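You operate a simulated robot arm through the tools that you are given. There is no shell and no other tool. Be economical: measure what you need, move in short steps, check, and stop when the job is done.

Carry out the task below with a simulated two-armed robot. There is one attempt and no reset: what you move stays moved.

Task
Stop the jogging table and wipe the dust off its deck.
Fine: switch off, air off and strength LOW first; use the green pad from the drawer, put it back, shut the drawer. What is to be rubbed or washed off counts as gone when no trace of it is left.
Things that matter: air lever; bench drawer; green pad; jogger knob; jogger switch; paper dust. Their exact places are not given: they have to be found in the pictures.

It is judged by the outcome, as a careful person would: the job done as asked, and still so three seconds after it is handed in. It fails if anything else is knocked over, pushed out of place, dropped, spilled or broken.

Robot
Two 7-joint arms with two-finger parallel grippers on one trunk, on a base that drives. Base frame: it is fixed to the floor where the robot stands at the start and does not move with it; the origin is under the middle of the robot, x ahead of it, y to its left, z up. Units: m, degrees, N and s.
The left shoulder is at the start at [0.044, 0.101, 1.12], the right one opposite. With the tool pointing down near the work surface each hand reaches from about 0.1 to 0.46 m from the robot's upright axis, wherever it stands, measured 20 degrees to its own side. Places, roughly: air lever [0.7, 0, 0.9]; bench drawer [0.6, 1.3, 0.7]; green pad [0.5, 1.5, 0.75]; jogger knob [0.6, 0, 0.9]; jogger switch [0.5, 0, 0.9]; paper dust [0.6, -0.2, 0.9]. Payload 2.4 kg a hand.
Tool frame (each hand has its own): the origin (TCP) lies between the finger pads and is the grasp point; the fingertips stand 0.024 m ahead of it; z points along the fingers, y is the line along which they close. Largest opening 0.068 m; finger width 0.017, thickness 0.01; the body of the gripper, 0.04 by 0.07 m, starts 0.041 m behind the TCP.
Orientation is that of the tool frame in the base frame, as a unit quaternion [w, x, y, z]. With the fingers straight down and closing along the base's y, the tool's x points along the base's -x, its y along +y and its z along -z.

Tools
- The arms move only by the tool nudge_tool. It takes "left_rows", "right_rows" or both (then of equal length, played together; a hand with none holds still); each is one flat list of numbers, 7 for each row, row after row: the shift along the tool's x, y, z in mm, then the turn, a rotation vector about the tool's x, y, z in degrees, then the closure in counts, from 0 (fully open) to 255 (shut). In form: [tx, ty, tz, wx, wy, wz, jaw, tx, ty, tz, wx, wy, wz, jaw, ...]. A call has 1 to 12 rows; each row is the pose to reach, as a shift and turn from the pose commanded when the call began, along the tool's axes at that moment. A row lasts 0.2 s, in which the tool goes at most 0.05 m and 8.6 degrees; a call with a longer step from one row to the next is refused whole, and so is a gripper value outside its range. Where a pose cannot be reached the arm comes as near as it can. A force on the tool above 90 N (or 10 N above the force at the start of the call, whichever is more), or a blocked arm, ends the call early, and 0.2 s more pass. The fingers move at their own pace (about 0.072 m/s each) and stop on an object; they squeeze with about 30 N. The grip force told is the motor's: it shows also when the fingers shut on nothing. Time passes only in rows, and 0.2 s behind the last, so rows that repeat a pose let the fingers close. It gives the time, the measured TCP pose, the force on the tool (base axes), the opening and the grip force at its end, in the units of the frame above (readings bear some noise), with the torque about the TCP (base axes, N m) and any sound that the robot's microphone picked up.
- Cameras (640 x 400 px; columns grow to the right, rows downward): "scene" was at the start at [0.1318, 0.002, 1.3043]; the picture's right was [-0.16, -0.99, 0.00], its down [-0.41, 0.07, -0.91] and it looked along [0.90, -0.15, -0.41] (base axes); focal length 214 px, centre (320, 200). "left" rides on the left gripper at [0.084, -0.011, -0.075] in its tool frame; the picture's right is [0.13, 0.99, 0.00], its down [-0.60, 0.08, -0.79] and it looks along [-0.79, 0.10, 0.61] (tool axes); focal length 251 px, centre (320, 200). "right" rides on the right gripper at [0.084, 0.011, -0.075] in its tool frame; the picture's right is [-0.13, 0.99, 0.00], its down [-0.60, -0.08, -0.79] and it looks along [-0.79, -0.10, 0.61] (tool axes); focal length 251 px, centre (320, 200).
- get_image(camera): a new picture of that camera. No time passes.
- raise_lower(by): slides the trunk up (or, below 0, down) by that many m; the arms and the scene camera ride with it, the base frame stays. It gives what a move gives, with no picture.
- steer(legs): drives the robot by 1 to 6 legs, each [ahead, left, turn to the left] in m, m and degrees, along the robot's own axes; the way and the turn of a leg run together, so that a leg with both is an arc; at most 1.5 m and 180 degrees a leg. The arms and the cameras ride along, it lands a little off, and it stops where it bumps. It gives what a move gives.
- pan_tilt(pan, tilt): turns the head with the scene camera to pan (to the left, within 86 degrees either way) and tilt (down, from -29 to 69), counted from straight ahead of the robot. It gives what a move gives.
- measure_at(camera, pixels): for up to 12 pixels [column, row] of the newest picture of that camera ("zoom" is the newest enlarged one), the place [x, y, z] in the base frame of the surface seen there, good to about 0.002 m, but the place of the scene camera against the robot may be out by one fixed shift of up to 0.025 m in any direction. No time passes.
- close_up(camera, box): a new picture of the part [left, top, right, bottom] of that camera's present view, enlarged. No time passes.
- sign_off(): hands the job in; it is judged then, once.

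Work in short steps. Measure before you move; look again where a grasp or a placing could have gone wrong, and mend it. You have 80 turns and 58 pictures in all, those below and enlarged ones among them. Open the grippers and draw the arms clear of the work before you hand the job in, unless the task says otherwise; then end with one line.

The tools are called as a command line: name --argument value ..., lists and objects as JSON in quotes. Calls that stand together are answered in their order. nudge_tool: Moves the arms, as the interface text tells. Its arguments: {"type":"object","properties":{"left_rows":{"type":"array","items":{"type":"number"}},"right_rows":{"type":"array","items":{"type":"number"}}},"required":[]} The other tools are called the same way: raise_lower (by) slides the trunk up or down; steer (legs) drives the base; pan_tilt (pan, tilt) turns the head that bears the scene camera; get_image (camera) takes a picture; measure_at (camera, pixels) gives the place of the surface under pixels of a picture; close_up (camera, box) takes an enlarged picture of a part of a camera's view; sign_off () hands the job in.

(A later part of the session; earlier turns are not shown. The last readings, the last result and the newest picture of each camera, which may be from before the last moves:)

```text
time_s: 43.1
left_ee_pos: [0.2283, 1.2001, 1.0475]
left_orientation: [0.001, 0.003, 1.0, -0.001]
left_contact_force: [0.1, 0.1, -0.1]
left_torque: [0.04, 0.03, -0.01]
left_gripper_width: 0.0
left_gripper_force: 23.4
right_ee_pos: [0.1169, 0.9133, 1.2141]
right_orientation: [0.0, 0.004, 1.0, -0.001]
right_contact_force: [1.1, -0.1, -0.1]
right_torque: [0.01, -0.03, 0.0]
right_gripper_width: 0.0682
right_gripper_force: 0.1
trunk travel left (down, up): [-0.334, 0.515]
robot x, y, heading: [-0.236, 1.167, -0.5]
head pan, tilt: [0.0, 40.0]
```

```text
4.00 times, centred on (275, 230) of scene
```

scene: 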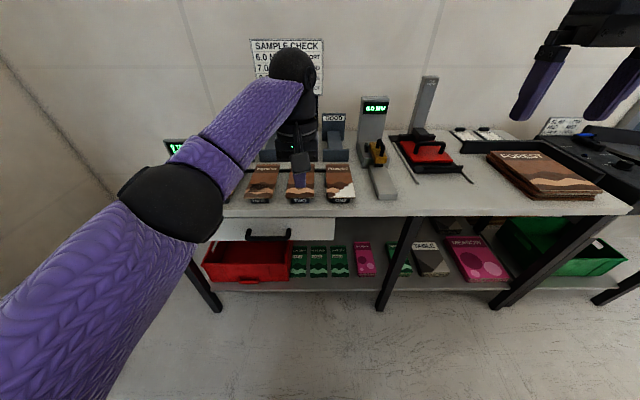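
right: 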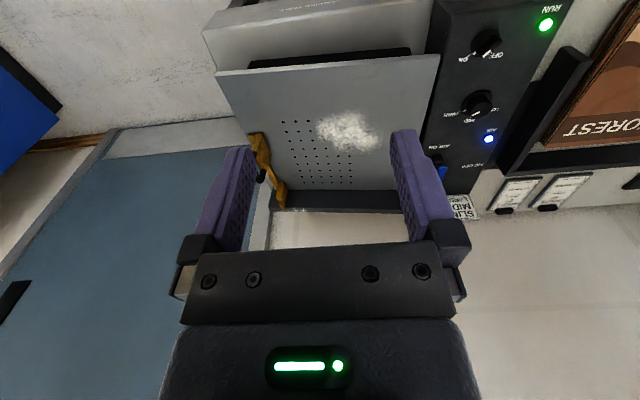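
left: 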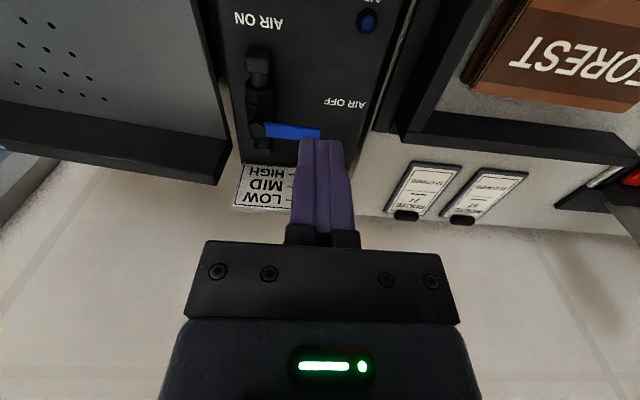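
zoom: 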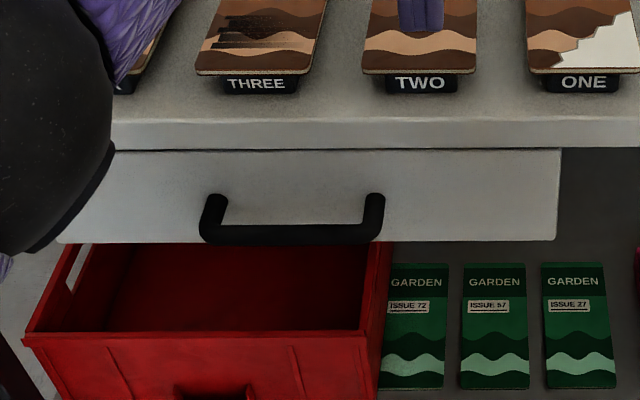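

The handle bar is at about (0.366, 1.33, 0.708), in hand-camera terms, running along y. I lower the trunk, drive slightly closer, and yaw the left hand 90° so it closes across the bar.

raise_lower --by -0.12

steer --legs '[[0.06, 0.05, 0.5]]'

nudge_tool --left_rows '[10, 0, 0, 0, 0, 8, 0, 30, 0, 0, 0, 0, 16, 0, 50, 0, 0, 0, 0, 24, 0, 70, 0, 0, 0, 0, 32, 0, 90, 0, 0, 0, 0, 40, 0, 100, 0, 0, 0, 0, 48, 0, 100, 0, 0, 0, 0, 56, 0, 100, 0, 0, 0, 0, 64, 0, 100, 0, 0, 0, 0, 72, 0, 100, 0, 0, 0, 0, 80, 0, 100, 0, 0, 0, 0, 88, 0, 100, 0, 0, 0, 0, 90, 0]'

```text
time_s: 44.6
left_ee_pos: [0.2277, 1.1987, 0.9271]
left_orientation: [0.001, 0.002, 1.0, 0.0]
left_contact_force: [0.3, 0.1, 0.3]
left_torque: [0.01, -0.04, 0.02]
left_gripper_width: 0.0
left_gripper_force: 23.8
right_ee_pos: [0.1183, 0.9129, 1.093]
right_orientation: [0.0, 0.004, 1.0, 0.0]
right_contact_force: [0.3, -0.1, -0.8]
right_torque: [-0.01, 0.0, 0.01]
right_gripper_width: 0.0678
right_gripper_force: 0.0
trunk travel left (down, up): [-0.214, 0.635]
robot x, y, heading: [-0.237, 1.166, -0.5]
head pan, tilt: [0.0, 40.0]
```

```text
time_s: 45.6
left_ee_pos: [0.2882, 1.2531, 0.9262]
left_orientation: [0.001, -0.001, 1.0, -0.001]
left_contact_force: [-0.4, 0.4, -0.2]
left_torque: [0.0, 0.0, -0.01]
left_gripper_width: 0.0001
left_gripper_force: 23.5
right_ee_pos: [0.1818, 0.9676, 1.0944]
right_orientation: [0.0, 0.0, 1.0, 0.001]
right_contact_force: [0.3, 0.5, 1.1]
right_torque: [0.0, -0.01, 0.04]
right_gripper_width: 0.0682
right_gripper_force: 0.0
trunk travel left (down, up): [-0.214, 0.635]
robot x, y, heading: [-0.1726, 1.214, -0.0]
head pan, tilt: [0.0, 40.0]
```

```text
time_s: 47.8
left_ee_pos: [0.1892, 1.2501, 0.9269]
left_orientation: [0.006, 0.61, 0.793, -0.006]
left_contact_force: [2.2, -6.2, -6.0]
left_torque: [-0.17, -0.02, -0.03]
left_gripper_width: 0.068
left_gripper_force: 0.0
right_ee_pos: [0.1828, 0.9667, 1.0935]
right_orientation: [0.0, 0.001, 1.0, 0.0]
right_contact_force: [0.2, 0.3, 1.2]
right_torque: [0.01, 0.01, -0.02]
right_gripper_width: 0.068
right_gripper_force: 0.0
trunk travel left (down, up): [-0.214, 0.635]
robot x, y, heading: [-0.1715, 1.2146, 0.1]
head pan, tilt: [0.0, 40.0]
stopped in row 10 (left hand): the force on the tool passed its limit at 113 N (the readings are from after the stop); the commanded pose is now the measured one
```

Something blocked the turn at ~75°. I turn the other way instead.

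nudge_tool --left_rows '[0, 0, 0, 0, 0, -8, 0, 0, 0, 0, 0, 0, -16, 0, 0, 0, 0, 0, 0, -24, 0, 0, 0, 0, 0, 0, -32, 0, 0, 0, 0, 0, 0, -40, 0, 0, 0, 0, 0, 0, -48, 0, 0, 0, 0, 0, 0, -56, 0, 0, 0, 0, 0, 0, -64, 0, 0, 0, 0, 0, 0, -72, 0, 0, 0, 0, 0, 0, -80, 0]'

nudge_tool --left_rows '[0, 0, 0, 0, 0, -8, 0, 0, 0, 0, 0, 0, -16, 0, 0, 0, 0, 0, 0, -24, 0, 0, 0, 0, 0, 0, -32, 0, 0, 0, 0, 0, 0, -40, 0, 0, 0, 0, 0, 0, -48, 0, 0, 0, 0, 0, 0, -56, 0, 0, 0, 0, 0, 0, -64, 0, 0, 0, 0, 0, 0, -72, 0, 0, 0, 0, 0, 0, -80, 0, 0, 0, 0, 0, 0, -85, 0]'

```text
time_s: 50.0
left_ee_pos: [0.1887, 1.2506, 0.9266]
left_orientation: [0.002, -0.043, 0.999, -0.008]
left_contact_force: [-0.4, 0.3, 0.2]
left_torque: [-0.02, 0.0, 0.01]
left_gripper_width: 0.0682
left_gripper_force: 0.0
right_ee_pos: [0.182, 0.9679, 1.0933]
right_orientation: [0.0, -0.001, 1.0, 0.001]
right_contact_force: [0.3, -0.9, -0.9]
right_torque: [0.0, -0.01, -0.04]
right_gripper_width: 0.0682
right_gripper_force: 0.1
trunk travel left (down, up): [-0.214, 0.635]
robot x, y, heading: [-0.1771, 1.2149, -0.1]
head pan, tilt: [0.0, 40.0]
```

```text
time_s: 52.4
left_ee_pos: [0.189, 1.2511, 0.9269]
left_orientation: [0.005, 0.707, -0.707, 0.006]
left_contact_force: [0.5, -0.3, 0.3]
left_torque: [-0.01, 0.0, 0.01]
left_gripper_width: 0.068
left_gripper_force: 0.1
right_ee_pos: [0.1822, 0.9666, 1.0928]
right_orientation: [0.001, 0.0, 1.0, 0.0]
right_contact_force: [0.8, 0.2, -0.9]
right_torque: [0.01, 0.02, 0.0]
right_gripper_width: 0.0681
right_gripper_force: 0.0
trunk travel left (down, up): [-0.214, 0.635]
robot x, y, heading: [-0.1792, 1.215, 0.1]
head pan, tilt: [0.0, 40.0]
```

The hand is now closing along x. I pitch 45° forward and go to a pre-grasp 8 cm from the bar.

nudge_tool --left_rows '[-14, -20, 20, 8, 0, 0, 60, -28, -40, 45, 16, 0, 0, 60, -42, -60, 75, 24, 0, 0, 60, -56, -80, 105, 32, 0, 0, 60, -70, -100, 135, 40, 0, 0, 60, -83, -121, 162, 45, 0, 0, 60, -83, -121, 162, 45, 0, 0, 60]'

get_image --camera "left"

get_image --camera "scene"

```text
time_s: 54.0
left_ee_pos: [0.3112, 1.3304, 0.7634]
left_orientation: [-0.266, 0.654, -0.651, 0.277]
left_contact_force: [0.1, 0.0, 0.7]
left_torque: [-0.01, 0.05, 0.03]
left_gripper_width: 0.0521
left_gripper_force: 0.0
right_ee_pos: [0.1817, 0.9672, 1.0939]
right_orientation: [0.001, 0.0, 1.0, 0.0]
right_contact_force: [-0.2, 0.1, 0.2]
right_torque: [0.03, 0.01, 0.01]
right_gripper_width: 0.0678
right_gripper_force: 0.1
trunk travel left (down, up): [-0.214, 0.635]
robot x, y, heading: [-0.1738, 1.2152, 0.0]
head pan, tilt: [0.0, 40.0]
```

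```text
28 pictures are left
```

left: 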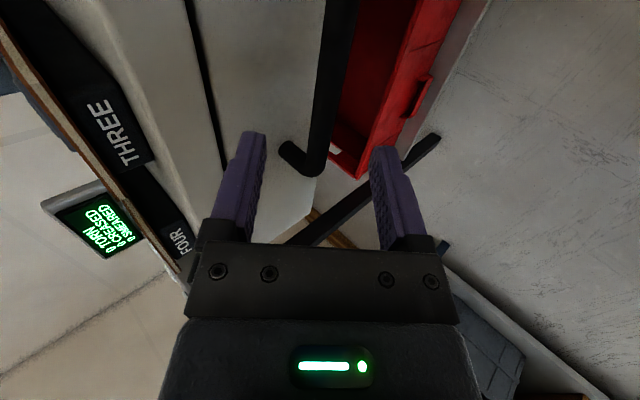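

```text
27 pictures are left
```

scene: 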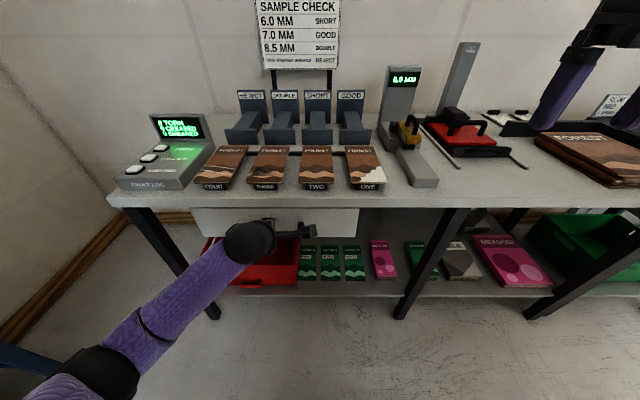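

The bar runs through the view at (335,100) to (315,160), its post at (295,155). I measure it in the hand camera.

measure_at --camera "left" --pixels '[[343, 40], [335, 80], [326, 125], [315, 160], [290, 150], [270, 90], [220, 120], [318, 80], [350, 80]]'

```text
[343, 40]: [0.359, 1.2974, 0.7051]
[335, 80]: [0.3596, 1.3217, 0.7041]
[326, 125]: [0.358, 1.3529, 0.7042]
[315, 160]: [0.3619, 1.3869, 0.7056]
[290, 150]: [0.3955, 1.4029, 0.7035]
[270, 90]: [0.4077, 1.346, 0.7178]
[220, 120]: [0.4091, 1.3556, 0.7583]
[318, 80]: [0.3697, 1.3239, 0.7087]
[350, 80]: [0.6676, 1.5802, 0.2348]
```

Bar centre ≈ (0.365, y, 0.700). I advance 76 mm along the fingers with a 7 mm sideways shift, jaws partly open, then close and check.

nudge_tool --left_rows '[0, 4, 20, 0, 0, 0, 110, 0, 7, 40, 0, 0, 0, 110, 0, 7, 60, 0, 0, 0, 110, 0, 7, 76, 0, 0, 0, 110, 0, 7, 76, 0, 0, 0, 110]'

nudge_tool --left_rows '[0, 0, 0, 0, 0, 0, 255, 0, 0, 0, 0, 0, 0, 255, 0, 0, 0, 0, 0, 0, 255]'

get_image --camera "left"

```text
time_s: 55.2
left_ee_pos: [0.3612, 1.329, 0.7041]
left_orientation: [-0.266, 0.655, -0.651, 0.277]
left_contact_force: [-0.1, 0.2, -0.5]
left_torque: [-0.01, 0.01, -0.01]
left_gripper_width: 0.0387
left_gripper_force: 0.2
right_ee_pos: [0.1814, 0.9666, 1.0935]
right_orientation: [-0.001, -0.002, 1.0, 0.0]
right_contact_force: [-0.2, -0.2, 1.2]
right_torque: [0.03, 0.0, 0.03]
right_gripper_width: 0.0679
right_gripper_force: 0.0
trunk travel left (down, up): [-0.214, 0.635]
robot x, y, heading: [-0.1757, 1.2147, -0.0]
head pan, tilt: [0.0, 40.0]
```

```text
time_s: 56.0
left_ee_pos: [0.3603, 1.3287, 0.7055]
left_orientation: [-0.268, 0.653, -0.651, 0.278]
left_contact_force: [4.2, 2.1, 11.0]
left_torque: [0.24, -0.1, -0.6]
left_gripper_width: 0.0174
left_gripper_force: 36.0
right_ee_pos: [0.1816, 0.9667, 1.0934]
right_orientation: [-0.001, 0.0, 1.0, 0.0]
right_contact_force: [0.5, 0.0, 0.7]
right_torque: [-0.01, 0.02, 0.02]
right_gripper_width: 0.0679
right_gripper_force: 0.0
trunk travel left (down, up): [-0.214, 0.635]
robot x, y, heading: [-0.1775, 1.2124, 0.1]
head pan, tilt: [0.0, 40.0]
```

```text
26 pictures are left
```

left: 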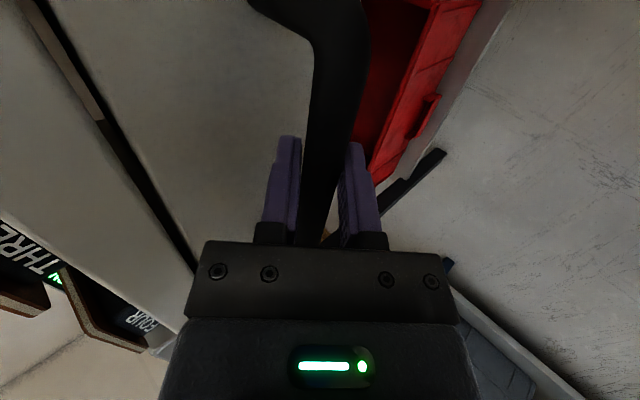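

The bar is gripped (17 mm). I pull the drawer 0.20 m straight toward −x.

nudge_tool --left_rows '[0, 14, -14, 0, 0, 0, 255, 0, 28, -28, 0, 0, 0, 255, 0, 42, -42, 0, 0, 0, 255, 0, 56, -56, 0, 0, 0, 255, 0, 71, -71, 0, 0, 0, 255, 0, 85, -85, 0, 0, 0, 255, 0, 99, -99, 0, 0, 0, 255, 0, 113, -113, 0, 0, 0, 255, 0, 127, -127, 0, 0, 0, 255, 0, 141, -141, 0, 0, 0, 255]'

get_image --camera "scene"

```text
time_s: 58.2
left_ee_pos: [0.1639, 1.3406, 0.7057]
left_orientation: [0.284, -0.643, 0.66, -0.266]
left_contact_force: [-0.5, -25.4, 3.1]
left_torque: [-0.7, -0.02, 0.19]
left_gripper_width: 0.018
left_gripper_force: 36.4
right_ee_pos: [0.1803, 0.9627, 1.0923]
right_orientation: [0.0, 0.001, 1.0, 0.001]
right_contact_force: [0.7, 0.2, 0.2]
right_torque: [0.03, -0.01, 0.02]
right_gripper_width: 0.0682
right_gripper_force: 0.0
trunk travel left (down, up): [-0.214, 0.635]
robot x, y, heading: [-0.1753, 1.2146, -0.2]
head pan, tilt: [0.0, 40.0]
```

```text
25 pictures are left
```

scene: 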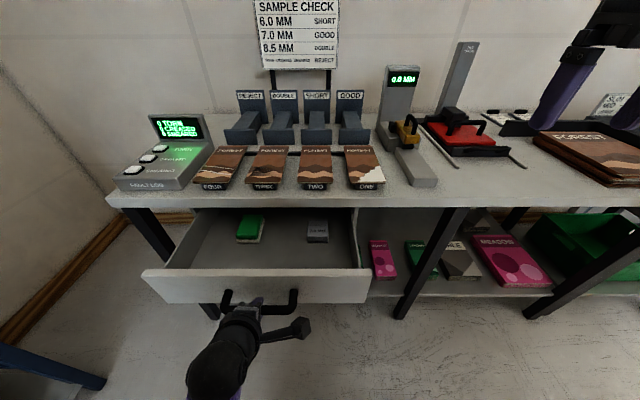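

The drawer is open, with the green pad at (250,228). I measure it and the drawer bounds.

measure_at --camera "scene" --pixels '[[250, 222], [238, 237], [260, 241], [240, 217], [264, 217], [249, 241], [355, 262], [165, 268], [260, 256], [260, 280], [316, 230], [250, 207]]'

close_up --camera "scene" --box '[160, 190, 380, 320]'

nudge_tool --left_rows '[0, 0, 0, 0, 0, 0, 110, 0, 0, 0, 0, 0, 0, 110, 0, 0, -30, 0, 0, 0, 110, 0, 0, -70, 0, 0, 0, 60, 0, 0, -100, 0, 0, 0, 0]'

```text
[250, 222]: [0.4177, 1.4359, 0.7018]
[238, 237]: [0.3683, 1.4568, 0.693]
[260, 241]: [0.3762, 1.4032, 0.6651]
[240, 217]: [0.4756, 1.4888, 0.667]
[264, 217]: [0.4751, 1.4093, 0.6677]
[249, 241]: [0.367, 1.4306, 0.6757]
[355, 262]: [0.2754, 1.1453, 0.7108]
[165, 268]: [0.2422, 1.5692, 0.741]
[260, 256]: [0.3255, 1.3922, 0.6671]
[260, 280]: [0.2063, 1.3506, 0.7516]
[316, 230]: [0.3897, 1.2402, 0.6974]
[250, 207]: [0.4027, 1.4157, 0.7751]
```

```text
2.91 times, centred on (270, 255) of scene
```

zoom: 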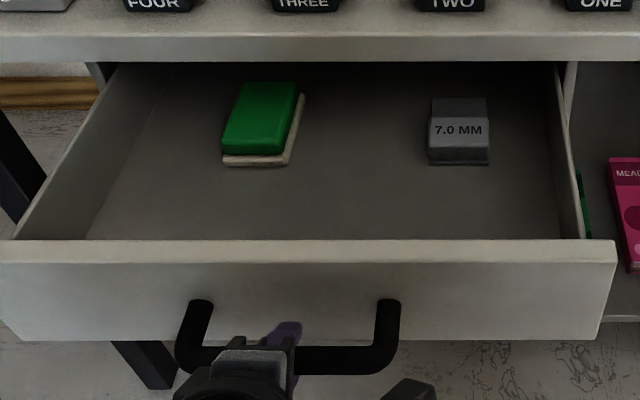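

```text
time_s: 59.2
left_ee_pos: [0.1282, 1.3548, 0.7342]
left_orientation: [0.309, -0.61, 0.688, -0.242]
left_contact_force: [1.1, -0.1, -0.6]
left_torque: [0.03, -0.02, 0.02]
left_gripper_width: 0.0521
left_gripper_force: 0.2
left hand out of reach, approached as far as the arm can: row 4
right_ee_pos: [0.1804, 0.9669, 1.0912]
right_orientation: [0.0, 0.0, 1.0, -0.001]
right_contact_force: [-0.8, 0.5, -0.4]
right_torque: [-0.03, 0.0, -0.01]
right_gripper_width: 0.0682
right_gripper_force: 0.1
trunk travel left (down, up): [-0.214, 0.635]
robot x, y, heading: [-0.1721, 1.2156, 0.4]
head pan, tilt: [0.0, 40.0]
stopped in row 4 (left hand): the arm was blocked; the commanded pose is now the measured one
```

The pad sits partly under the bench edge, so I want the drawer out ~9 cm more. I drive back 0.13 m and re-approach the bar with the orientation straightened.

steer --legs '[[-0.13, 0, -0.4]]'

nudge_tool --left_rows '[0, -30, 18, 0, 0, -4, 110, 0, -64, 38, 0, 0, -8, 110, -1, -97, 58, 0, 0, -8, 110, -1, -97, 58, 0, 0, -8, 110]'

get_image --camera "left"

measure_at --camera "left" --pixels '[[343, 40], [335, 80], [326, 125], [315, 160], [350, 20]]'

```text
time_s: 60.5
left_ee_pos: [0.0005, 1.3521, 0.7339]
left_orientation: [0.308, -0.61, 0.688, -0.244]
left_contact_force: [0.0, 0.9, -0.1]
left_torque: [0.0, 0.0, 0.0]
left_gripper_width: 0.052
left_gripper_force: 0.1
right_ee_pos: [0.0501, 0.9659, 1.0931]
right_orientation: [0.0, 0.003, 1.0, 0.001]
right_contact_force: [-1.5, 0.0, 0.4]
right_torque: [0.02, -0.03, 0.01]
right_gripper_width: 0.0682
right_gripper_force: 0.0
trunk travel left (down, up): [-0.214, 0.635]
robot x, y, heading: [-0.3059, 1.2189, -0.3]
head pan, tilt: [0.0, 40.0]
```

```text
time_s: 61.1
left_ee_pos: [0.0612, 1.386, 0.7464]
left_orientation: [0.347, -0.61, 0.685, -0.195]
left_contact_force: [-0.3, 0.8, 0.3]
left_torque: [0.01, -0.01, 0.03]
left_gripper_width: 0.0386
left_gripper_force: 0.1
right_ee_pos: [0.0495, 0.9652, 1.0935]
right_orientation: [0.002, 0.003, 1.0, 0.0]
right_contact_force: [-1.1, 0.0, 0.3]
right_torque: [0.0, -0.01, -0.02]
right_gripper_width: 0.0683
right_gripper_force: 0.0
trunk travel left (down, up): [-0.214, 0.635]
robot x, y, heading: [-0.3055, 1.2143, -0.2]
head pan, tilt: [0.0, 40.0]
stopped in row 3 (left hand): the arm was blocked; the commanded pose is now the measured one
```

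```text
23 pictures are left
```

left: 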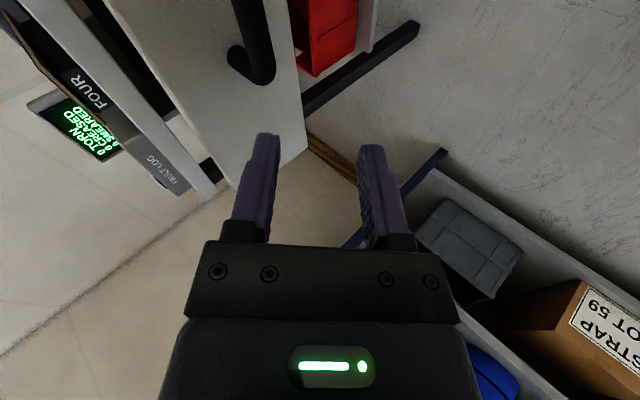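

```text
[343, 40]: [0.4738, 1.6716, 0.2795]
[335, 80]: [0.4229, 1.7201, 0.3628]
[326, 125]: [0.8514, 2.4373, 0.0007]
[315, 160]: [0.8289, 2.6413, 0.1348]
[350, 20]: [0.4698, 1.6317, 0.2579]
```

That yawed pose is at the arm's limit. I switch to a simpler way: hand pointing straight down (yaw 0), closed fingers hooked behind the bar. First I lift and restore the orientation.

nudge_tool --left_rows '[-3, -8, -8, -2.2, 3.9, 6.8, 255, -6, -16, -16, -4.4, 7.8, 13.6, 255, -9, -24, -24, -6.5, 11.6, 20.4, 255, -12, -32, -32, -8.7, 15.5, 27.2, 255, -15, -40, -40, -10.9, 19.4, 34, 255, -18, -48, -48, -13, 23.3, 40.8, 255, -21, -56, -56, -15.2, 27, 47.7, 255, -24, -64, -64, -17.4, 31, 54.5, 255, -26, -72, -72, -19.5, 35, 61.3, 255, -28, -80, -80, -21.7, 38.8, 68.1, 255, -28, -83, -82, -23.9, 42.6, 75, 255, -28, -83, -82, -25, 44.5, 78.3, 255]'

```text
time_s: 62.7
left_ee_pos: [0.0895, 1.3889, 0.7813]
left_orientation: [0.169, -0.298, 0.935, -0.095]
left_contact_force: [5.9, 3.4, -5.4]
left_torque: [0.12, -0.2, 0.02]
left_gripper_width: 0.0004
left_gripper_force: 24.0
left hand out of reach, approached as far as the arm can: row 5, 6, 7
right_ee_pos: [0.0511, 0.9657, 1.0935]
right_orientation: [0.0, 0.003, 1.0, 0.0]
right_contact_force: [-0.8, 0.3, 0.2]
right_torque: [0.01, 0.0, -0.01]
right_gripper_width: 0.068
right_gripper_force: 0.0
trunk travel left (down, up): [-0.214, 0.635]
robot x, y, heading: [-0.3033, 1.2174, -0.1]
head pan, tilt: [0.0, 40.0]
stopped in row 7 (left hand): the force on the tool passed its limit at 101 N (the readings are from after the stop); the commanded pose is now the measured one
```

Force limit hit again; I look at the arm from the head.

pan_tilt --pan 20 --tilt 50

get_image --camera "scene"

```text
time_s: 63.5
left_ee_pos: [0.0896, 1.3887, 0.7836]
left_orientation: [0.169, -0.299, 0.934, -0.096]
left_contact_force: [13.6, 5.5, -5.3]
left_torque: [0.0, 0.15, 0.24]
left_gripper_width: 0.0002
left_gripper_force: 23.5
right_ee_pos: [0.0505, 0.9666, 1.0934]
right_orientation: [-0.001, 0.002, 1.0, 0.0]
right_contact_force: [1.0, -0.2, 0.2]
right_torque: [0.0, 0.02, 0.01]
right_gripper_width: 0.0683
right_gripper_force: 0.1
trunk travel left (down, up): [-0.214, 0.635]
robot x, y, heading: [-0.3051, 1.2152, -0.2]
head pan, tilt: [20.0, 50.0]
```

```text
22 pictures are left
```

scene: 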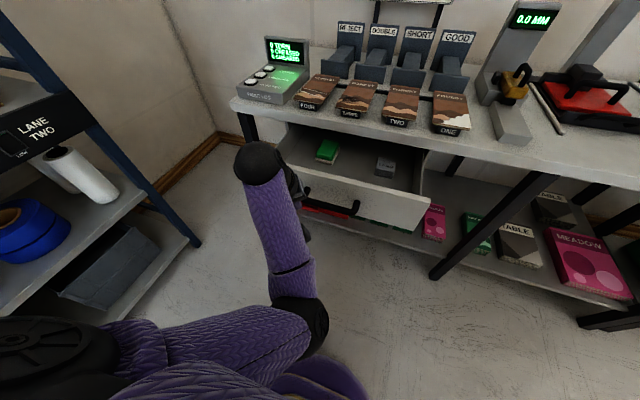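

The elbow is cramped. I lift the hand up and forward clear of the drawer, then finish the rotation.

nudge_tool --left_rows '[-16, -21, -30, 0, 0, 0, 255, -32, -42, -60, 0, 0, 0, 255, -48, -63, -90, 0, 0, 0, 255, -65, -84, -119, 0, 0, 0, 255, -65, -84, -119, -2.2, 3.9, 7, 255, -65, -84, -119, -4.4, 7.8, 14, 255, -65, -84, -119, -6.6, 11.8, 21, 255, -65, -84, -119, -8.8, 15.7, 28, 255, -65, -84, -119, -11.1, 19.7, 34.8, 255]'

```text
time_s: 63.9
left_ee_pos: [0.1099, 1.3987, 0.7998]
left_orientation: [0.177, -0.31, 0.929, -0.095]
left_contact_force: [2.4, -0.6, -0.8]
left_torque: [0.06, 0.0, 0.23]
left_gripper_width: 0.0
left_gripper_force: 23.4
left hand out of reach, approached as far as the arm can: row 1, 2
right_ee_pos: [0.0497, 0.9664, 1.0941]
right_orientation: [0.0, 0.004, 1.0, 0.001]
right_contact_force: [-0.4, -0.3, -0.7]
right_torque: [0.04, -0.01, 0.01]
right_gripper_width: 0.0682
right_gripper_force: 0.0
trunk travel left (down, up): [-0.214, 0.635]
robot x, y, heading: [-0.3037, 1.2166, -0.2]
head pan, tilt: [20.0, 50.0]
stopped in row 2 (left hand): the force on the tool passed its limit at 123 N (the readings are from after the stop); the commanded pose is now the measured one
```

I check the rack clearance, then extend the hand outward in small steps to unfold the arm.

measure_at --camera "scene" --pixels '[[190, 240], [150, 205], [60, 70], [262, 165], [300, 195], [310, 320], [330, 370], [230, 350], [297, 180]]'

nudge_tool --left_rows '[-12, 0, -6, 0, 0, 0, 255, -24, 0, -12, 0, 0, 0, 255, -36, 0, -18, 0, 0, 0, 255, -48, 0, -24, 0, 0, 0, 255]'

```text
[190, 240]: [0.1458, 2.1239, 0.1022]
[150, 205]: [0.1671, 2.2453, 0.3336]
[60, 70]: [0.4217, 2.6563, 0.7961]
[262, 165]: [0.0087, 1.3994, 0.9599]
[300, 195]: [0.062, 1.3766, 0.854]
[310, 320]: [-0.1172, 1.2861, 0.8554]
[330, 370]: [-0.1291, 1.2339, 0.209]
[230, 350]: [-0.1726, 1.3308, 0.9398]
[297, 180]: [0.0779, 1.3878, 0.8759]
```

```text
time_s: 64.4
left_ee_pos: [0.1177, 1.4075, 0.8094]
left_orientation: [0.183, -0.32, 0.925, -0.097]
left_contact_force: [18.2, 4.1, -8.4]
left_torque: [0.3, 0.02, 0.7]
left_gripper_width: 0.0003
left_gripper_force: 23.5
right_ee_pos: [0.0502, 0.965, 1.0929]
right_orientation: [0.0, 0.003, 1.0, 0.0]
right_contact_force: [0.4, 0.7, -0.4]
right_torque: [0.01, 0.02, 0.01]
right_gripper_width: 0.068
right_gripper_force: 0.0
trunk travel left (down, up): [-0.214, 0.635]
robot x, y, heading: [-0.3045, 1.2181, -0.0]
head pan, tilt: [20.0, 50.0]
stopped in row 2 (left hand): the force on the tool passed its limit at 119 N (the readings are from after the stop); the commanded pose is now the measured one
```

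The wrist camera is probably pressing against the forearm. I pitch the fingers forward while lifting to unfold it.

nudge_tool --left_rows '[-6, -6, -20, 0, -8, 0, 255, -12, -12, -40, 0, -16, 0, 255, -18, -18, -60, 0, -24, 0, 255, -24, -24, -80, 0, -30, 0, 255]'

```text
time_s: 65.4
left_ee_pos: [0.1172, 1.407, 0.8967]
left_orientation: [0.416, -0.333, 0.846, -0.011]
left_contact_force: [0.9, -0.1, 0.3]
left_torque: [-0.02, 0.01, 0.01]
left_gripper_width: 0.0001
left_gripper_force: 23.1
right_ee_pos: [0.0501, 0.9651, 1.0921]
right_orientation: [0.0, 0.002, 1.0, 0.0]
right_contact_force: [0.2, -0.8, 0.1]
right_torque: [-0.01, 0.01, -0.02]
right_gripper_width: 0.068
right_gripper_force: 0.1
trunk travel left (down, up): [-0.214, 0.635]
robot x, y, heading: [-0.3036, 1.2173, -0.0]
head pan, tilt: [20.0, 50.0]
```

Free now. I finish turning to yaw 0 with a 30° forward pitch.

nudge_tool --left_rows '[0, 0, 0, 1.5, 3.6, 6.4, 255, 0, 0, 0, 3, 7.2, 12.7, 255, 0, 0, 0, 4.5, 10.8, 19.1, 255, 0, 0, 0, 6, 14.3, 25.5, 255, 0, 0, 0, 7.4, 17.9, 31.8, 255, 0, 0, 0, 8.9, 21.5, 38.2, 255]'

```text
time_s: 66.2
left_ee_pos: [0.1207, 1.4096, 0.8972]
left_orientation: [0.352, -0.181, 0.918, -0.006]
left_contact_force: [9.8, 9.5, -2.1]
left_torque: [0.13, -0.21, -0.41]
left_gripper_width: 0.0001
left_gripper_force: 23.6
left hand out of reach, approached as far as the arm can: row 4
right_ee_pos: [0.05, 0.9647, 1.0927]
right_orientation: [0.0, 0.004, 1.0, 0.0]
right_contact_force: [-1.1, -0.2, 0.4]
right_torque: [0.0, -0.01, -0.02]
right_gripper_width: 0.068
right_gripper_force: 0.2
trunk travel left (down, up): [-0.214, 0.635]
robot x, y, heading: [-0.3059, 1.2122, -0.3]
head pan, tilt: [20.0, 50.0]
stopped in row 4 (left hand): the force on the tool passed its limit at 152 N (the readings are from after the stop); the commanded pose is now the measured one
```

I extend the hand forward and up to straighten the elbow before turning more.

nudge_tool --left_rows '[-23, -12, 0, 0, 0, 0, 255, -46, -24, 0, 0, 0, 0, 255, -70, -36, 0, 0, 0, 0, 255, -93, -48, 0, 0, 0, 0, 255, -117, -60, 0, 0, 0, 0, 255, -140, -72, 0, 0, 0, 0, 255]'

nudge_tool --left_rows '[0, 0, 0, 1, 3, 7, 255, 0, 0, 0, 2, 6, 14, 255, 0, 0, 0, 3, 8, 21, 255]'

```text
time_s: 67.7
left_ee_pos: [0.242, 1.3888, 1.0001]
left_orientation: [0.351, -0.181, 0.919, -0.008]
left_contact_force: [1.7, -0.3, -0.3]
left_torque: [0.01, 0.02, 0.0]
left_gripper_width: 0.0001
left_gripper_force: 23.4
right_ee_pos: [0.0492, 0.9661, 1.094]
right_orientation: [0.0, 0.003, 1.0, 0.0]
right_contact_force: [-0.3, -0.3, 0.2]
right_torque: [0.02, 0.0, 0.0]
right_gripper_width: 0.068
right_gripper_force: 0.1
trunk travel left (down, up): [-0.214, 0.635]
robot x, y, heading: [-0.3042, 1.216, -0.1]
head pan, tilt: [20.0, 50.0]
```

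```text
time_s: 68.5
left_ee_pos: [0.2413, 1.39, 0.9983]
left_orientation: [0.287, 0.001, 0.958, 0.019]
left_contact_force: [-0.3, 0.7, 0.7]
left_torque: [0.0, 0.01, 0.02]
left_gripper_width: 0.0
left_gripper_force: 23.8
right_ee_pos: [0.0508, 0.9663, 1.0934]
right_orientation: [0.0, 0.002, 1.0, 0.001]
right_contact_force: [-1.1, 0.0, -1.0]
right_torque: [0.0, 0.01, 0.03]
right_gripper_width: 0.0681
right_gripper_force: 0.0
trunk travel left (down, up): [-0.214, 0.635]
robot x, y, heading: [-0.3018, 1.215, -0.4]
head pan, tilt: [20.0, 50.0]
```

Orientation recovered. I pitch back to ~15° and go above the gap between bar and drawer front, then look.

nudge_tool --left_rows '[27, -10, 22, 0, 4, 0, 255, 54, -20, 45, 0, 8, 0, 255, 81, -30, 67, 0, 12, 0, 255, 108, -40, 90, 0, 16, 0, 255, 135, -51, 112, 0, 18, 0, 255, 135, -51, 112, 0, 18, 0, 255]'

get_image --camera "left"

```text
time_s: 69.3
left_ee_pos: [0.2121, 1.3642, 0.8982]
left_orientation: [0.191, 0.003, 0.981, 0.023]
left_contact_force: [20.5, -1.3, -7.4]
left_torque: [0.16, -0.28, 0.45]
left_gripper_width: 0.0
left_gripper_force: 23.3
right_ee_pos: [0.0499, 0.9657, 1.0937]
right_orientation: [0.0, 0.003, 1.0, 0.0]
right_contact_force: [-0.6, 0.2, 1.2]
right_torque: [0.02, 0.0, 0.04]
right_gripper_width: 0.0681
right_gripper_force: 0.0
trunk travel left (down, up): [-0.214, 0.635]
robot x, y, heading: [-0.3025, 1.2166, -0.3]
head pan, tilt: [20.0, 50.0]
stopped in row 4 (left hand): the force on the tool passed its limit at 102 N (the readings are from after the stop); the commanded pose is now the measured one
```

```text
21 pictures are left
```

left: 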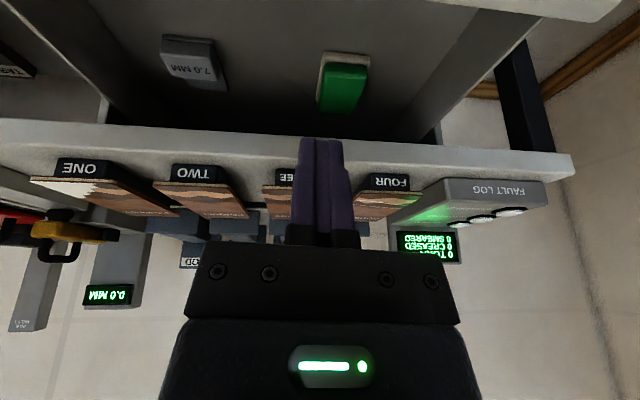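

The forearm is too low. I raise the trunk 0.2 m so the forearm slopes down, then descend again in steps.

raise_lower --by 0.2

nudge_tool --left_rows '[19, -5, 37, 0, 1, 0, 255, 38, -10, 74, 0, 2, 0, 255, 57, -15, 111, 0, 3, 0, 255, 76, -20, 148, 0, 5, 0, 255, 95, -25, 185, 0, 6, 0, 255, 113, -30, 222, 0, 7, 0, 255, 113, -30, 222, 0, 7, 0, 255]'

get_image --camera "left"

```text
time_s: 71.5
left_ee_pos: [0.2129, 1.3641, 1.0972]
left_orientation: [0.189, 0.003, 0.982, 0.023]
left_contact_force: [-0.5, 0.8, 0.4]
left_torque: [0.03, 0.01, -0.01]
left_gripper_width: 0.0001
left_gripper_force: 23.7
right_ee_pos: [0.0502, 0.9654, 1.2929]
right_orientation: [0.0, 0.003, 1.0, 0.0]
right_contact_force: [-0.3, 0.1, 1.1]
right_torque: [-0.01, 0.02, -0.01]
right_gripper_width: 0.0681
right_gripper_force: 0.0
trunk travel left (down, up): [-0.414, 0.435]
robot x, y, heading: [-0.3079, 1.2155, -0.4]
head pan, tilt: [20.0, 50.0]
```

```text
time_s: 73.1
left_ee_pos: [0.1897, 1.3438, 0.8488]
left_orientation: [0.13, 0.001, 0.991, 0.024]
left_contact_force: [-0.2, 0.0, 0.7]
left_torque: [0.02, 0.0, 0.0]
left_gripper_width: 0.0
left_gripper_force: 23.5
right_ee_pos: [0.0499, 0.9641, 1.2934]
right_orientation: [0.0, 0.003, 1.0, -0.001]
right_contact_force: [0.6, 0.1, -0.2]
right_torque: [-0.01, 0.01, -0.01]
right_gripper_width: 0.068
right_gripper_force: 0.1
trunk travel left (down, up): [-0.414, 0.435]
robot x, y, heading: [-0.3041, 1.2107, -0.3]
head pan, tilt: [20.0, 50.0]
```

```text
20 pictures are left
```

left: 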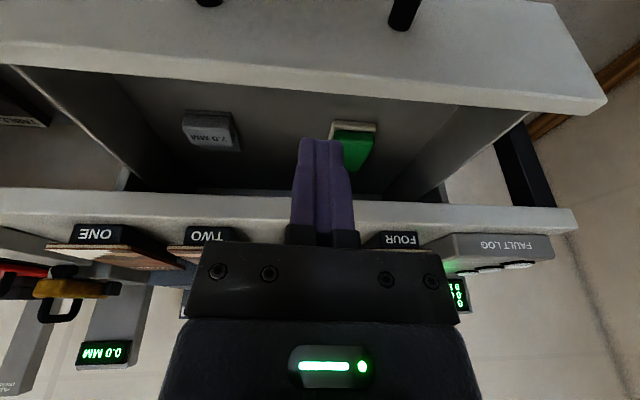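

Good, no contact. I measure handle posts, drawer front edge, pad and bench edge from here.

measure_at --camera "left" --pixels '[[405, 5], [207, 2], [320, 20], [320, 68], [320, 80], [355, 127], [348, 135], [372, 145], [355, 165], [345, 125], [400, 208], [240, 200]]'

```text
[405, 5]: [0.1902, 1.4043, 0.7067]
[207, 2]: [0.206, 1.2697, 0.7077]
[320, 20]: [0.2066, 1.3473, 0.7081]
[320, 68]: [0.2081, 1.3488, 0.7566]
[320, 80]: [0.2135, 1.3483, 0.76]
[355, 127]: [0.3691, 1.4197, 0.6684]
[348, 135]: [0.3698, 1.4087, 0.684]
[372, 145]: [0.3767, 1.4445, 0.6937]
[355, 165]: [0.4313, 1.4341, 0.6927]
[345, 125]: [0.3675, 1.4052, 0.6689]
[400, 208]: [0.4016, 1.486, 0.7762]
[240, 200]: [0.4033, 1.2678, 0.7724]
```

Gap between bar and front is x≈0.172–0.207. I insert the closed fingers there to z≈0.71, then pull 9 cm.

nudge_tool --left_rows '[10, -2, 34, 0, 0, 0, 255, 20, -4, 68, 0, 0, 0, 255, 30, -5, 102, 0, 0, 0, 255, 38, -7, 133, 0, 0, 0, 255, 38, -7, 133, 0, 0, 0, 255]'

nudge_tool --left_rows '[14, 0, -4, 0, 0, 0, 255, 29, 0, -8, 0, 0, 0, 255, 43, 0, -12, 0, 0, 0, 255, 58, 0, -16, 0, 0, 0, 255, 72, 0, -19, 0, 0, 0, 255, 87, 0, -23, 0, 0, 0, 255, 101, 0, -27, 0, 0, 0, 255]'

get_image --camera "scene"

```text
time_s: 74.3
left_ee_pos: [0.1401, 1.3444, 0.7635]
left_orientation: [0.13, 0.002, 0.991, 0.023]
left_contact_force: [-0.5, -0.1, 0.2]
left_torque: [0.0, 0.01, -0.01]
left_gripper_width: 0.0
left_gripper_force: 24.2
left hand out of reach, approached as far as the arm can: row 1, 2, 3, 4, 5
right_ee_pos: [0.0503, 0.9645, 1.2936]
right_orientation: [0.0, 0.003, 1.0, 0.0]
right_contact_force: [0.0, 0.5, -0.4]
right_torque: [0.02, 0.01, 0.02]
right_gripper_width: 0.0678
right_gripper_force: 0.0
trunk travel left (down, up): [-0.414, 0.435]
robot x, y, heading: [-0.3051, 1.2146, -0.1]
head pan, tilt: [20.0, 50.0]
```

```text
time_s: 75.9
left_ee_pos: [0.0338, 1.3434, 0.762]
left_orientation: [0.129, 0.001, 0.991, 0.024]
left_contact_force: [0.0, -0.2, 0.0]
left_torque: [0.03, -0.02, -0.01]
left_gripper_width: 0.0
left_gripper_force: 23.9
right_ee_pos: [0.0498, 0.9656, 1.2934]
right_orientation: [0.0, 0.003, 1.0, 0.0]
right_contact_force: [0.9, 0.6, 0.1]
right_torque: [0.0, 0.01, -0.01]
right_gripper_width: 0.068
right_gripper_force: 0.1
trunk travel left (down, up): [-0.414, 0.435]
robot x, y, heading: [-0.302, 1.2163, -0.1]
head pan, tilt: [20.0, 50.0]
```

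```text
19 pictures are left
```

scene: 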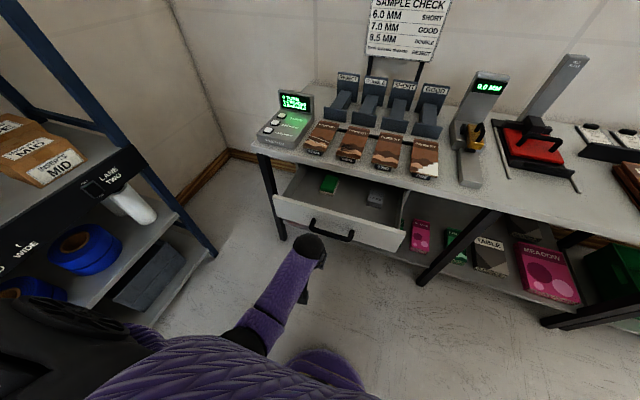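

The hand ran out of downward reach and pulled nothing. I put it back above the gap, lower the trunk 0.1 m, and check the pose.

nudge_tool --left_rows '[-23, 4, -85, 0, 0, 0, 255, -60, 4, -75, 0, 0, 0, 255, -97, 4, -65, 0, 0, 0, 255, -134, 4, -55, 0, 0, 0, 255, -170, 4, -45, 0, 0, 0, 255]'

nudge_tool --left_rows '[-12, 2, -40, 0, 0, 0, 255, -23, 4, -85, 0, 0, 0, 255, -60, 4, -75, 0, 0, 0, 255, -97, 4, -65, 0, 0, 0, 255, -134, 4, -55, 0, 0, 0, 255, -170, 4, -45, 0, 0, 0, 255]'

raise_lower --by -0.09

```text
refused: row 1 steps farther than a row can; nothing moved
```

```text
time_s: 77.3
left_ee_pos: [0.1905, 1.3454, 0.8515]
left_orientation: [0.131, 0.001, 0.991, 0.023]
left_contact_force: [-0.5, 0.2, -0.3]
left_torque: [-0.02, -0.02, 0.0]
left_gripper_width: 0.0
left_gripper_force: 23.1
right_ee_pos: [0.0511, 0.9663, 1.2932]
right_orientation: [0.0, 0.002, 1.0, 0.0]
right_contact_force: [0.2, 0.1, -0.2]
right_torque: [0.0, -0.01, 0.0]
right_gripper_width: 0.068
right_gripper_force: 0.0
trunk travel left (down, up): [-0.414, 0.435]
robot x, y, heading: [-0.3055, 1.2167, -0.2]
head pan, tilt: [20.0, 50.0]
```

```text
time_s: 78.5
left_ee_pos: [0.1869, 1.3453, 0.7594]
left_orientation: [0.129, 0.001, 0.991, 0.024]
left_contact_force: [0.0, 0.0, -0.5]
left_torque: [-0.03, 0.0, 0.01]
left_gripper_width: 0.0
left_gripper_force: 23.3
right_ee_pos: [0.0498, 0.9664, 1.203]
right_orientation: [-0.001, 0.003, 1.0, 0.0]
right_contact_force: [0.4, -0.4, 0.1]
right_torque: [-0.03, 0.0, -0.04]
right_gripper_width: 0.0681
right_gripper_force: 0.0
trunk travel left (down, up): [-0.324, 0.525]
robot x, y, heading: [-0.3064, 1.2165, -0.2]
head pan, tilt: [20.0, 50.0]
```

The fingers are just entering the gap at (0.187, z 0.759). I lower the trunk 5 cm more to seat them behind the bar.

raise_lower --by -0.05

get_image --camera "left"

```text
time_s: 79.5
left_ee_pos: [0.1891, 1.3449, 0.7125]
left_orientation: [0.131, 0.001, 0.991, 0.024]
left_contact_force: [1.1, 2.3, 23.3]
left_torque: [-0.49, -0.39, 0.06]
left_gripper_width: 0.0
left_gripper_force: 23.7
right_ee_pos: [0.0498, 0.9652, 1.1542]
right_orientation: [0.001, 0.003, 1.0, 0.0]
right_contact_force: [-0.3, -0.4, 0.5]
right_torque: [0.01, -0.04, -0.03]
right_gripper_width: 0.0681
right_gripper_force: 0.0
trunk travel left (down, up): [-0.274, 0.575]
robot x, y, heading: [-0.3024, 1.2185, -0.4]
head pan, tilt: [20.0, 50.0]
```

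```text
18 pictures are left
```

left: 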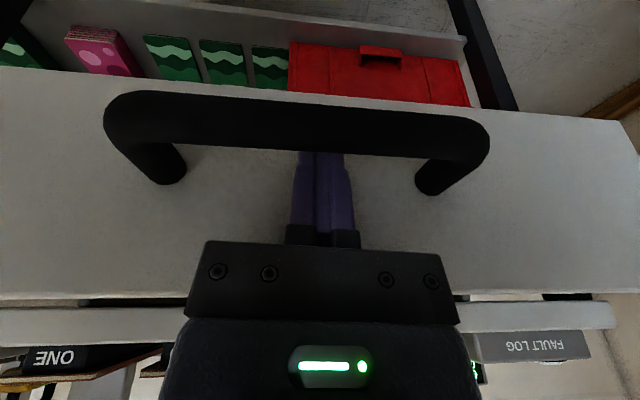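

Fingers are behind the bar. I pull by driving the base back 9 cm.

steer --legs '[[-0.1, 0, 0]]'

get_image --camera "scene"

measure_at --camera "scene" --pixels '[[340, 205], [335, 180], [328, 185], [400, 215]]'

```text
time_s: 80.6
left_ee_pos: [0.0869, 1.3436, 0.7113]
left_orientation: [0.131, 0.002, 0.991, 0.024]
left_contact_force: [-1.1, -1.0, 28.2]
left_torque: [-0.56, -0.93, -0.09]
left_gripper_width: 0.0
left_gripper_force: 23.5
right_ee_pos: [-0.0511, 0.9662, 1.1533]
right_orientation: [0.001, 0.003, 1.0, 0.001]
right_contact_force: [-0.2, -0.4, -0.5]
right_torque: [0.02, -0.04, -0.01]
right_gripper_width: 0.0682
right_gripper_force: 0.0
trunk travel left (down, up): [-0.274, 0.575]
robot x, y, heading: [-0.404, 1.2154, -0.2]
head pan, tilt: [20.0, 50.0]
```

```text
17 pictures are left
```

scene: 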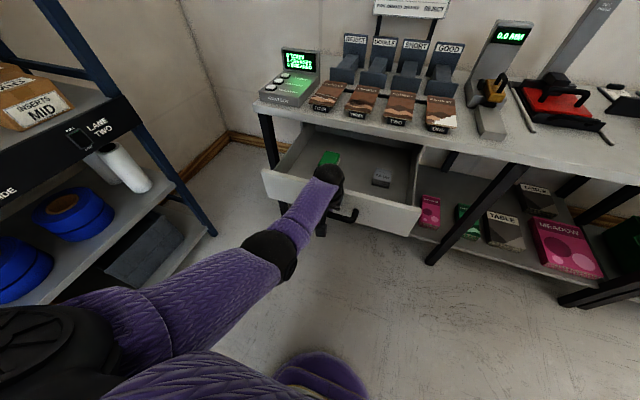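

```text
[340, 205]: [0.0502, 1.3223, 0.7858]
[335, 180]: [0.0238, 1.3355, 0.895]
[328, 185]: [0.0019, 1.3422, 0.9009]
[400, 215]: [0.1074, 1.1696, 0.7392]
```

The drawer is now out about 0.30 m. I lift with the trunk, drive to bring the hand over the pad, and look.

raise_lower --by 0.16

steer --legs '[[0.19, 0.08, 0.2]]'

nudge_tool --left_rows '[0, 0, 0, 0, 8, 0, 0, 0, 0, 0, 0, 15, -2, 0, 0, 0, 0, 0, 15, -2, 0]'

get_image --camera "left"

```text
time_s: 82.4
left_ee_pos: [0.089, 1.3443, 0.8707]
left_orientation: [0.13, 0.002, 0.991, 0.023]
left_contact_force: [0.6, 0.5, -0.9]
left_torque: [0.02, -0.02, 0.03]
left_gripper_width: 0.0
left_gripper_force: 23.5
right_ee_pos: [-0.0498, 0.9659, 1.3135]
right_orientation: [0.0, 0.002, 1.0, 0.001]
right_contact_force: [0.1, -0.5, -0.4]
right_torque: [-0.01, -0.01, 0.02]
right_gripper_width: 0.068
right_gripper_force: 0.0
trunk travel left (down, up): [-0.434, 0.415]
robot x, y, heading: [-0.4045, 1.2168, -0.4]
head pan, tilt: [20.0, 50.0]
```

```text
time_s: 84.0
left_ee_pos: [0.276, 1.4264, 0.8703]
left_orientation: [0.13, -0.001, 0.991, 0.023]
left_contact_force: [-0.4, -0.5, 0.1]
left_torque: [0.01, -0.01, 0.0]
left_gripper_width: 0.0
left_gripper_force: 23.7
right_ee_pos: [0.1402, 1.0467, 1.3129]
right_orientation: [0.0, 0.001, 1.0, -0.001]
right_contact_force: [0.9, -1.1, -0.3]
right_torque: [-0.03, 0.02, 0.03]
right_gripper_width: 0.0679
right_gripper_force: 0.0
trunk travel left (down, up): [-0.434, 0.415]
robot x, y, heading: [-0.2161, 1.2939, 0.1]
head pan, tilt: [20.0, 50.0]
```

```text
time_s: 84.8
left_ee_pos: [0.2426, 1.4279, 0.8818]
left_orientation: [-0.001, -0.021, 1.0, 0.021]
left_contact_force: [0.2, -1.1, -0.8]
left_torque: [0.02, -0.01, 0.02]
left_gripper_width: 0.0681
left_gripper_force: 0.1
left hand out of reach, approached as far as the arm can: row 1, 2, 3
right_ee_pos: [0.1396, 1.047, 1.313]
right_orientation: [0.0, 0.001, 1.0, 0.0]
right_contact_force: [1.1, -0.4, 0.0]
right_torque: [0.01, 0.02, 0.0]
right_gripper_width: 0.0683
right_gripper_force: 0.0
trunk travel left (down, up): [-0.434, 0.415]
robot x, y, heading: [-0.2191, 1.297, 0.0]
head pan, tilt: [20.0, 50.0]
```

```text
16 pictures are left
```

left: 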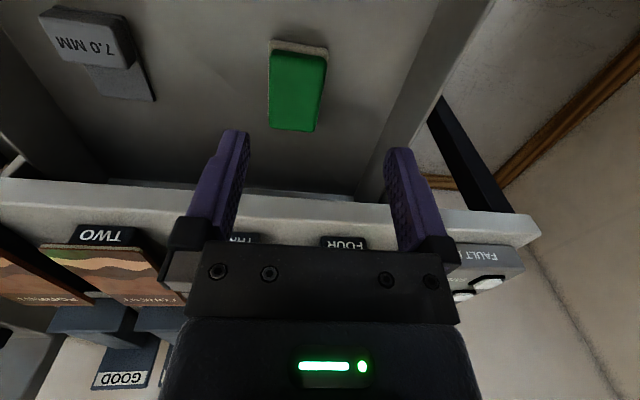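

The pad is well visible at (297,90). I measure its corners and top.

measure_at --camera "left" --pixels '[[274, 52], [326, 62], [270, 122], [313, 129], [297, 90], [272, 42], [327, 50], [340, 100], [272, 90], [318, 95]]'

```text
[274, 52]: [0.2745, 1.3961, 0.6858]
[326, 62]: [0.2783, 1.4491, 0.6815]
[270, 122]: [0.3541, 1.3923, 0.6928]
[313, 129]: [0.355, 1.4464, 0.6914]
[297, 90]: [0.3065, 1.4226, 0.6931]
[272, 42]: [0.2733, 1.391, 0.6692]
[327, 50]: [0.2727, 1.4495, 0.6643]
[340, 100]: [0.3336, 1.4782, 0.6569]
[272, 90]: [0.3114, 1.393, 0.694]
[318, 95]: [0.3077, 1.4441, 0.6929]
```

Pad: x 0.274–0.354, y 1.394–1.447, top z 0.693. I drive 11 cm closer, centre the hand over it and straighten it.

steer --legs '[[0.11, 0, 0]]'

nudge_tool --left_rows '[18, -3, 0, 1.2, 0, 1.2, 0, 37, -7, 0, 2.4, 0, 2.4, 0, 37, -7, 30, 2.4, 0, 2.4, 0, 37, -7, 60, 2.4, 0, 2.4, 0, 37, -7, 60, 2.4, 0, 2.4, 0]'

```text
time_s: 86.0
left_ee_pos: [0.3549, 1.426, 0.8826]
left_orientation: [-0.002, -0.02, 1.0, 0.021]
left_contact_force: [-0.2, -0.2, 0.2]
left_torque: [0.0, 0.03, -0.01]
left_gripper_width: 0.068
left_gripper_force: 0.1
right_ee_pos: [0.2501, 1.0469, 1.3134]
right_orientation: [0.0, 0.002, 1.0, 0.0]
right_contact_force: [0.4, 0.6, -0.3]
right_torque: [0.02, 0.02, -0.03]
right_gripper_width: 0.0679
right_gripper_force: 0.0
trunk travel left (down, up): [-0.434, 0.415]
robot x, y, heading: [-0.1087, 1.2933, -0.2]
head pan, tilt: [20.0, 50.0]
```

```text
time_s: 87.2
left_ee_pos: [0.3177, 1.4202, 0.8212]
left_orientation: [0.0, 0.001, 1.0, 0.0]
left_contact_force: [0.0, 0.7, 0.3]
left_torque: [0.02, -0.02, -0.01]
left_gripper_width: 0.0679
left_gripper_force: 0.0
right_ee_pos: [0.2494, 1.0463, 1.3144]
right_orientation: [-0.001, 0.001, 1.0, 0.0]
right_contact_force: [0.8, -0.2, -0.8]
right_torque: [0.01, -0.02, 0.0]
right_gripper_width: 0.0682
right_gripper_force: 0.0
trunk travel left (down, up): [-0.434, 0.415]
robot x, y, heading: [-0.1062, 1.2936, 0.1]
head pan, tilt: [20.0, 50.0]
```

Centred over the pad. I lower by trunk 0.124 m to TCP z≈0.697.

raise_lower --by -0.124

nudge_tool --left_rows '[0, 0, 0, 0, 0, 0, 255, 0, 0, 0, 0, 0, 0, 255, 0, 0, 0, 0, 0, 0, 255]'

get_image --camera "left"

```text
time_s: 88.8
left_ee_pos: [0.3167, 1.4211, 0.6983]
left_orientation: [0.0, 0.0, 1.0, 0.0]
left_contact_force: [0.7, -0.5, -0.1]
left_torque: [-0.01, -0.01, 0.0]
left_gripper_width: 0.0679
left_gripper_force: 0.1
right_ee_pos: [0.2486, 1.0468, 1.19]
right_orientation: [0.001, 0.001, 1.0, 0.0]
right_contact_force: [0.2, 0.0, -0.4]
right_torque: [0.0, -0.01, 0.05]
right_gripper_width: 0.068
right_gripper_force: 0.0
trunk travel left (down, up): [-0.31, 0.539]
robot x, y, heading: [-0.1066, 1.295, 0.3]
head pan, tilt: [20.0, 50.0]
```

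```text
time_s: 89.6
left_ee_pos: [0.3164, 1.4215, 0.6988]
left_orientation: [-0.001, 0.001, 1.0, 0.0]
left_contact_force: [-0.3, 0.1, 4.2]
left_torque: [-0.02, 0.12, -0.01]
left_gripper_width: 0.0594
left_gripper_force: 29.9
right_ee_pos: [0.2489, 1.0462, 1.1884]
right_orientation: [0.0, 0.002, 1.0, 0.0]
right_contact_force: [0.4, 0.0, 1.4]
right_torque: [0.02, 0.0, 0.0]
right_gripper_width: 0.0682
right_gripper_force: 0.1
trunk travel left (down, up): [-0.31, 0.539]
robot x, y, heading: [-0.1022, 1.2956, -0.1]
head pan, tilt: [20.0, 50.0]
```

```text
15 pictures are left
```

left: 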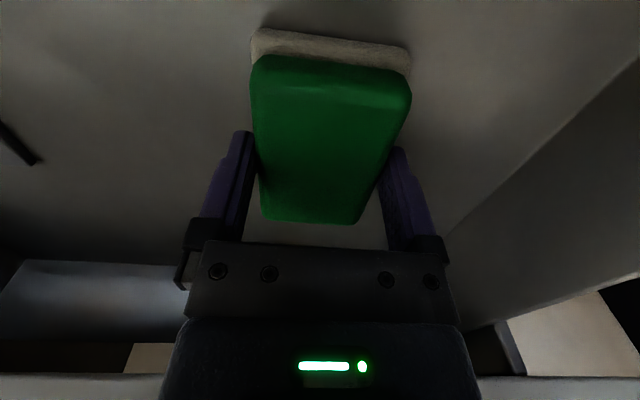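

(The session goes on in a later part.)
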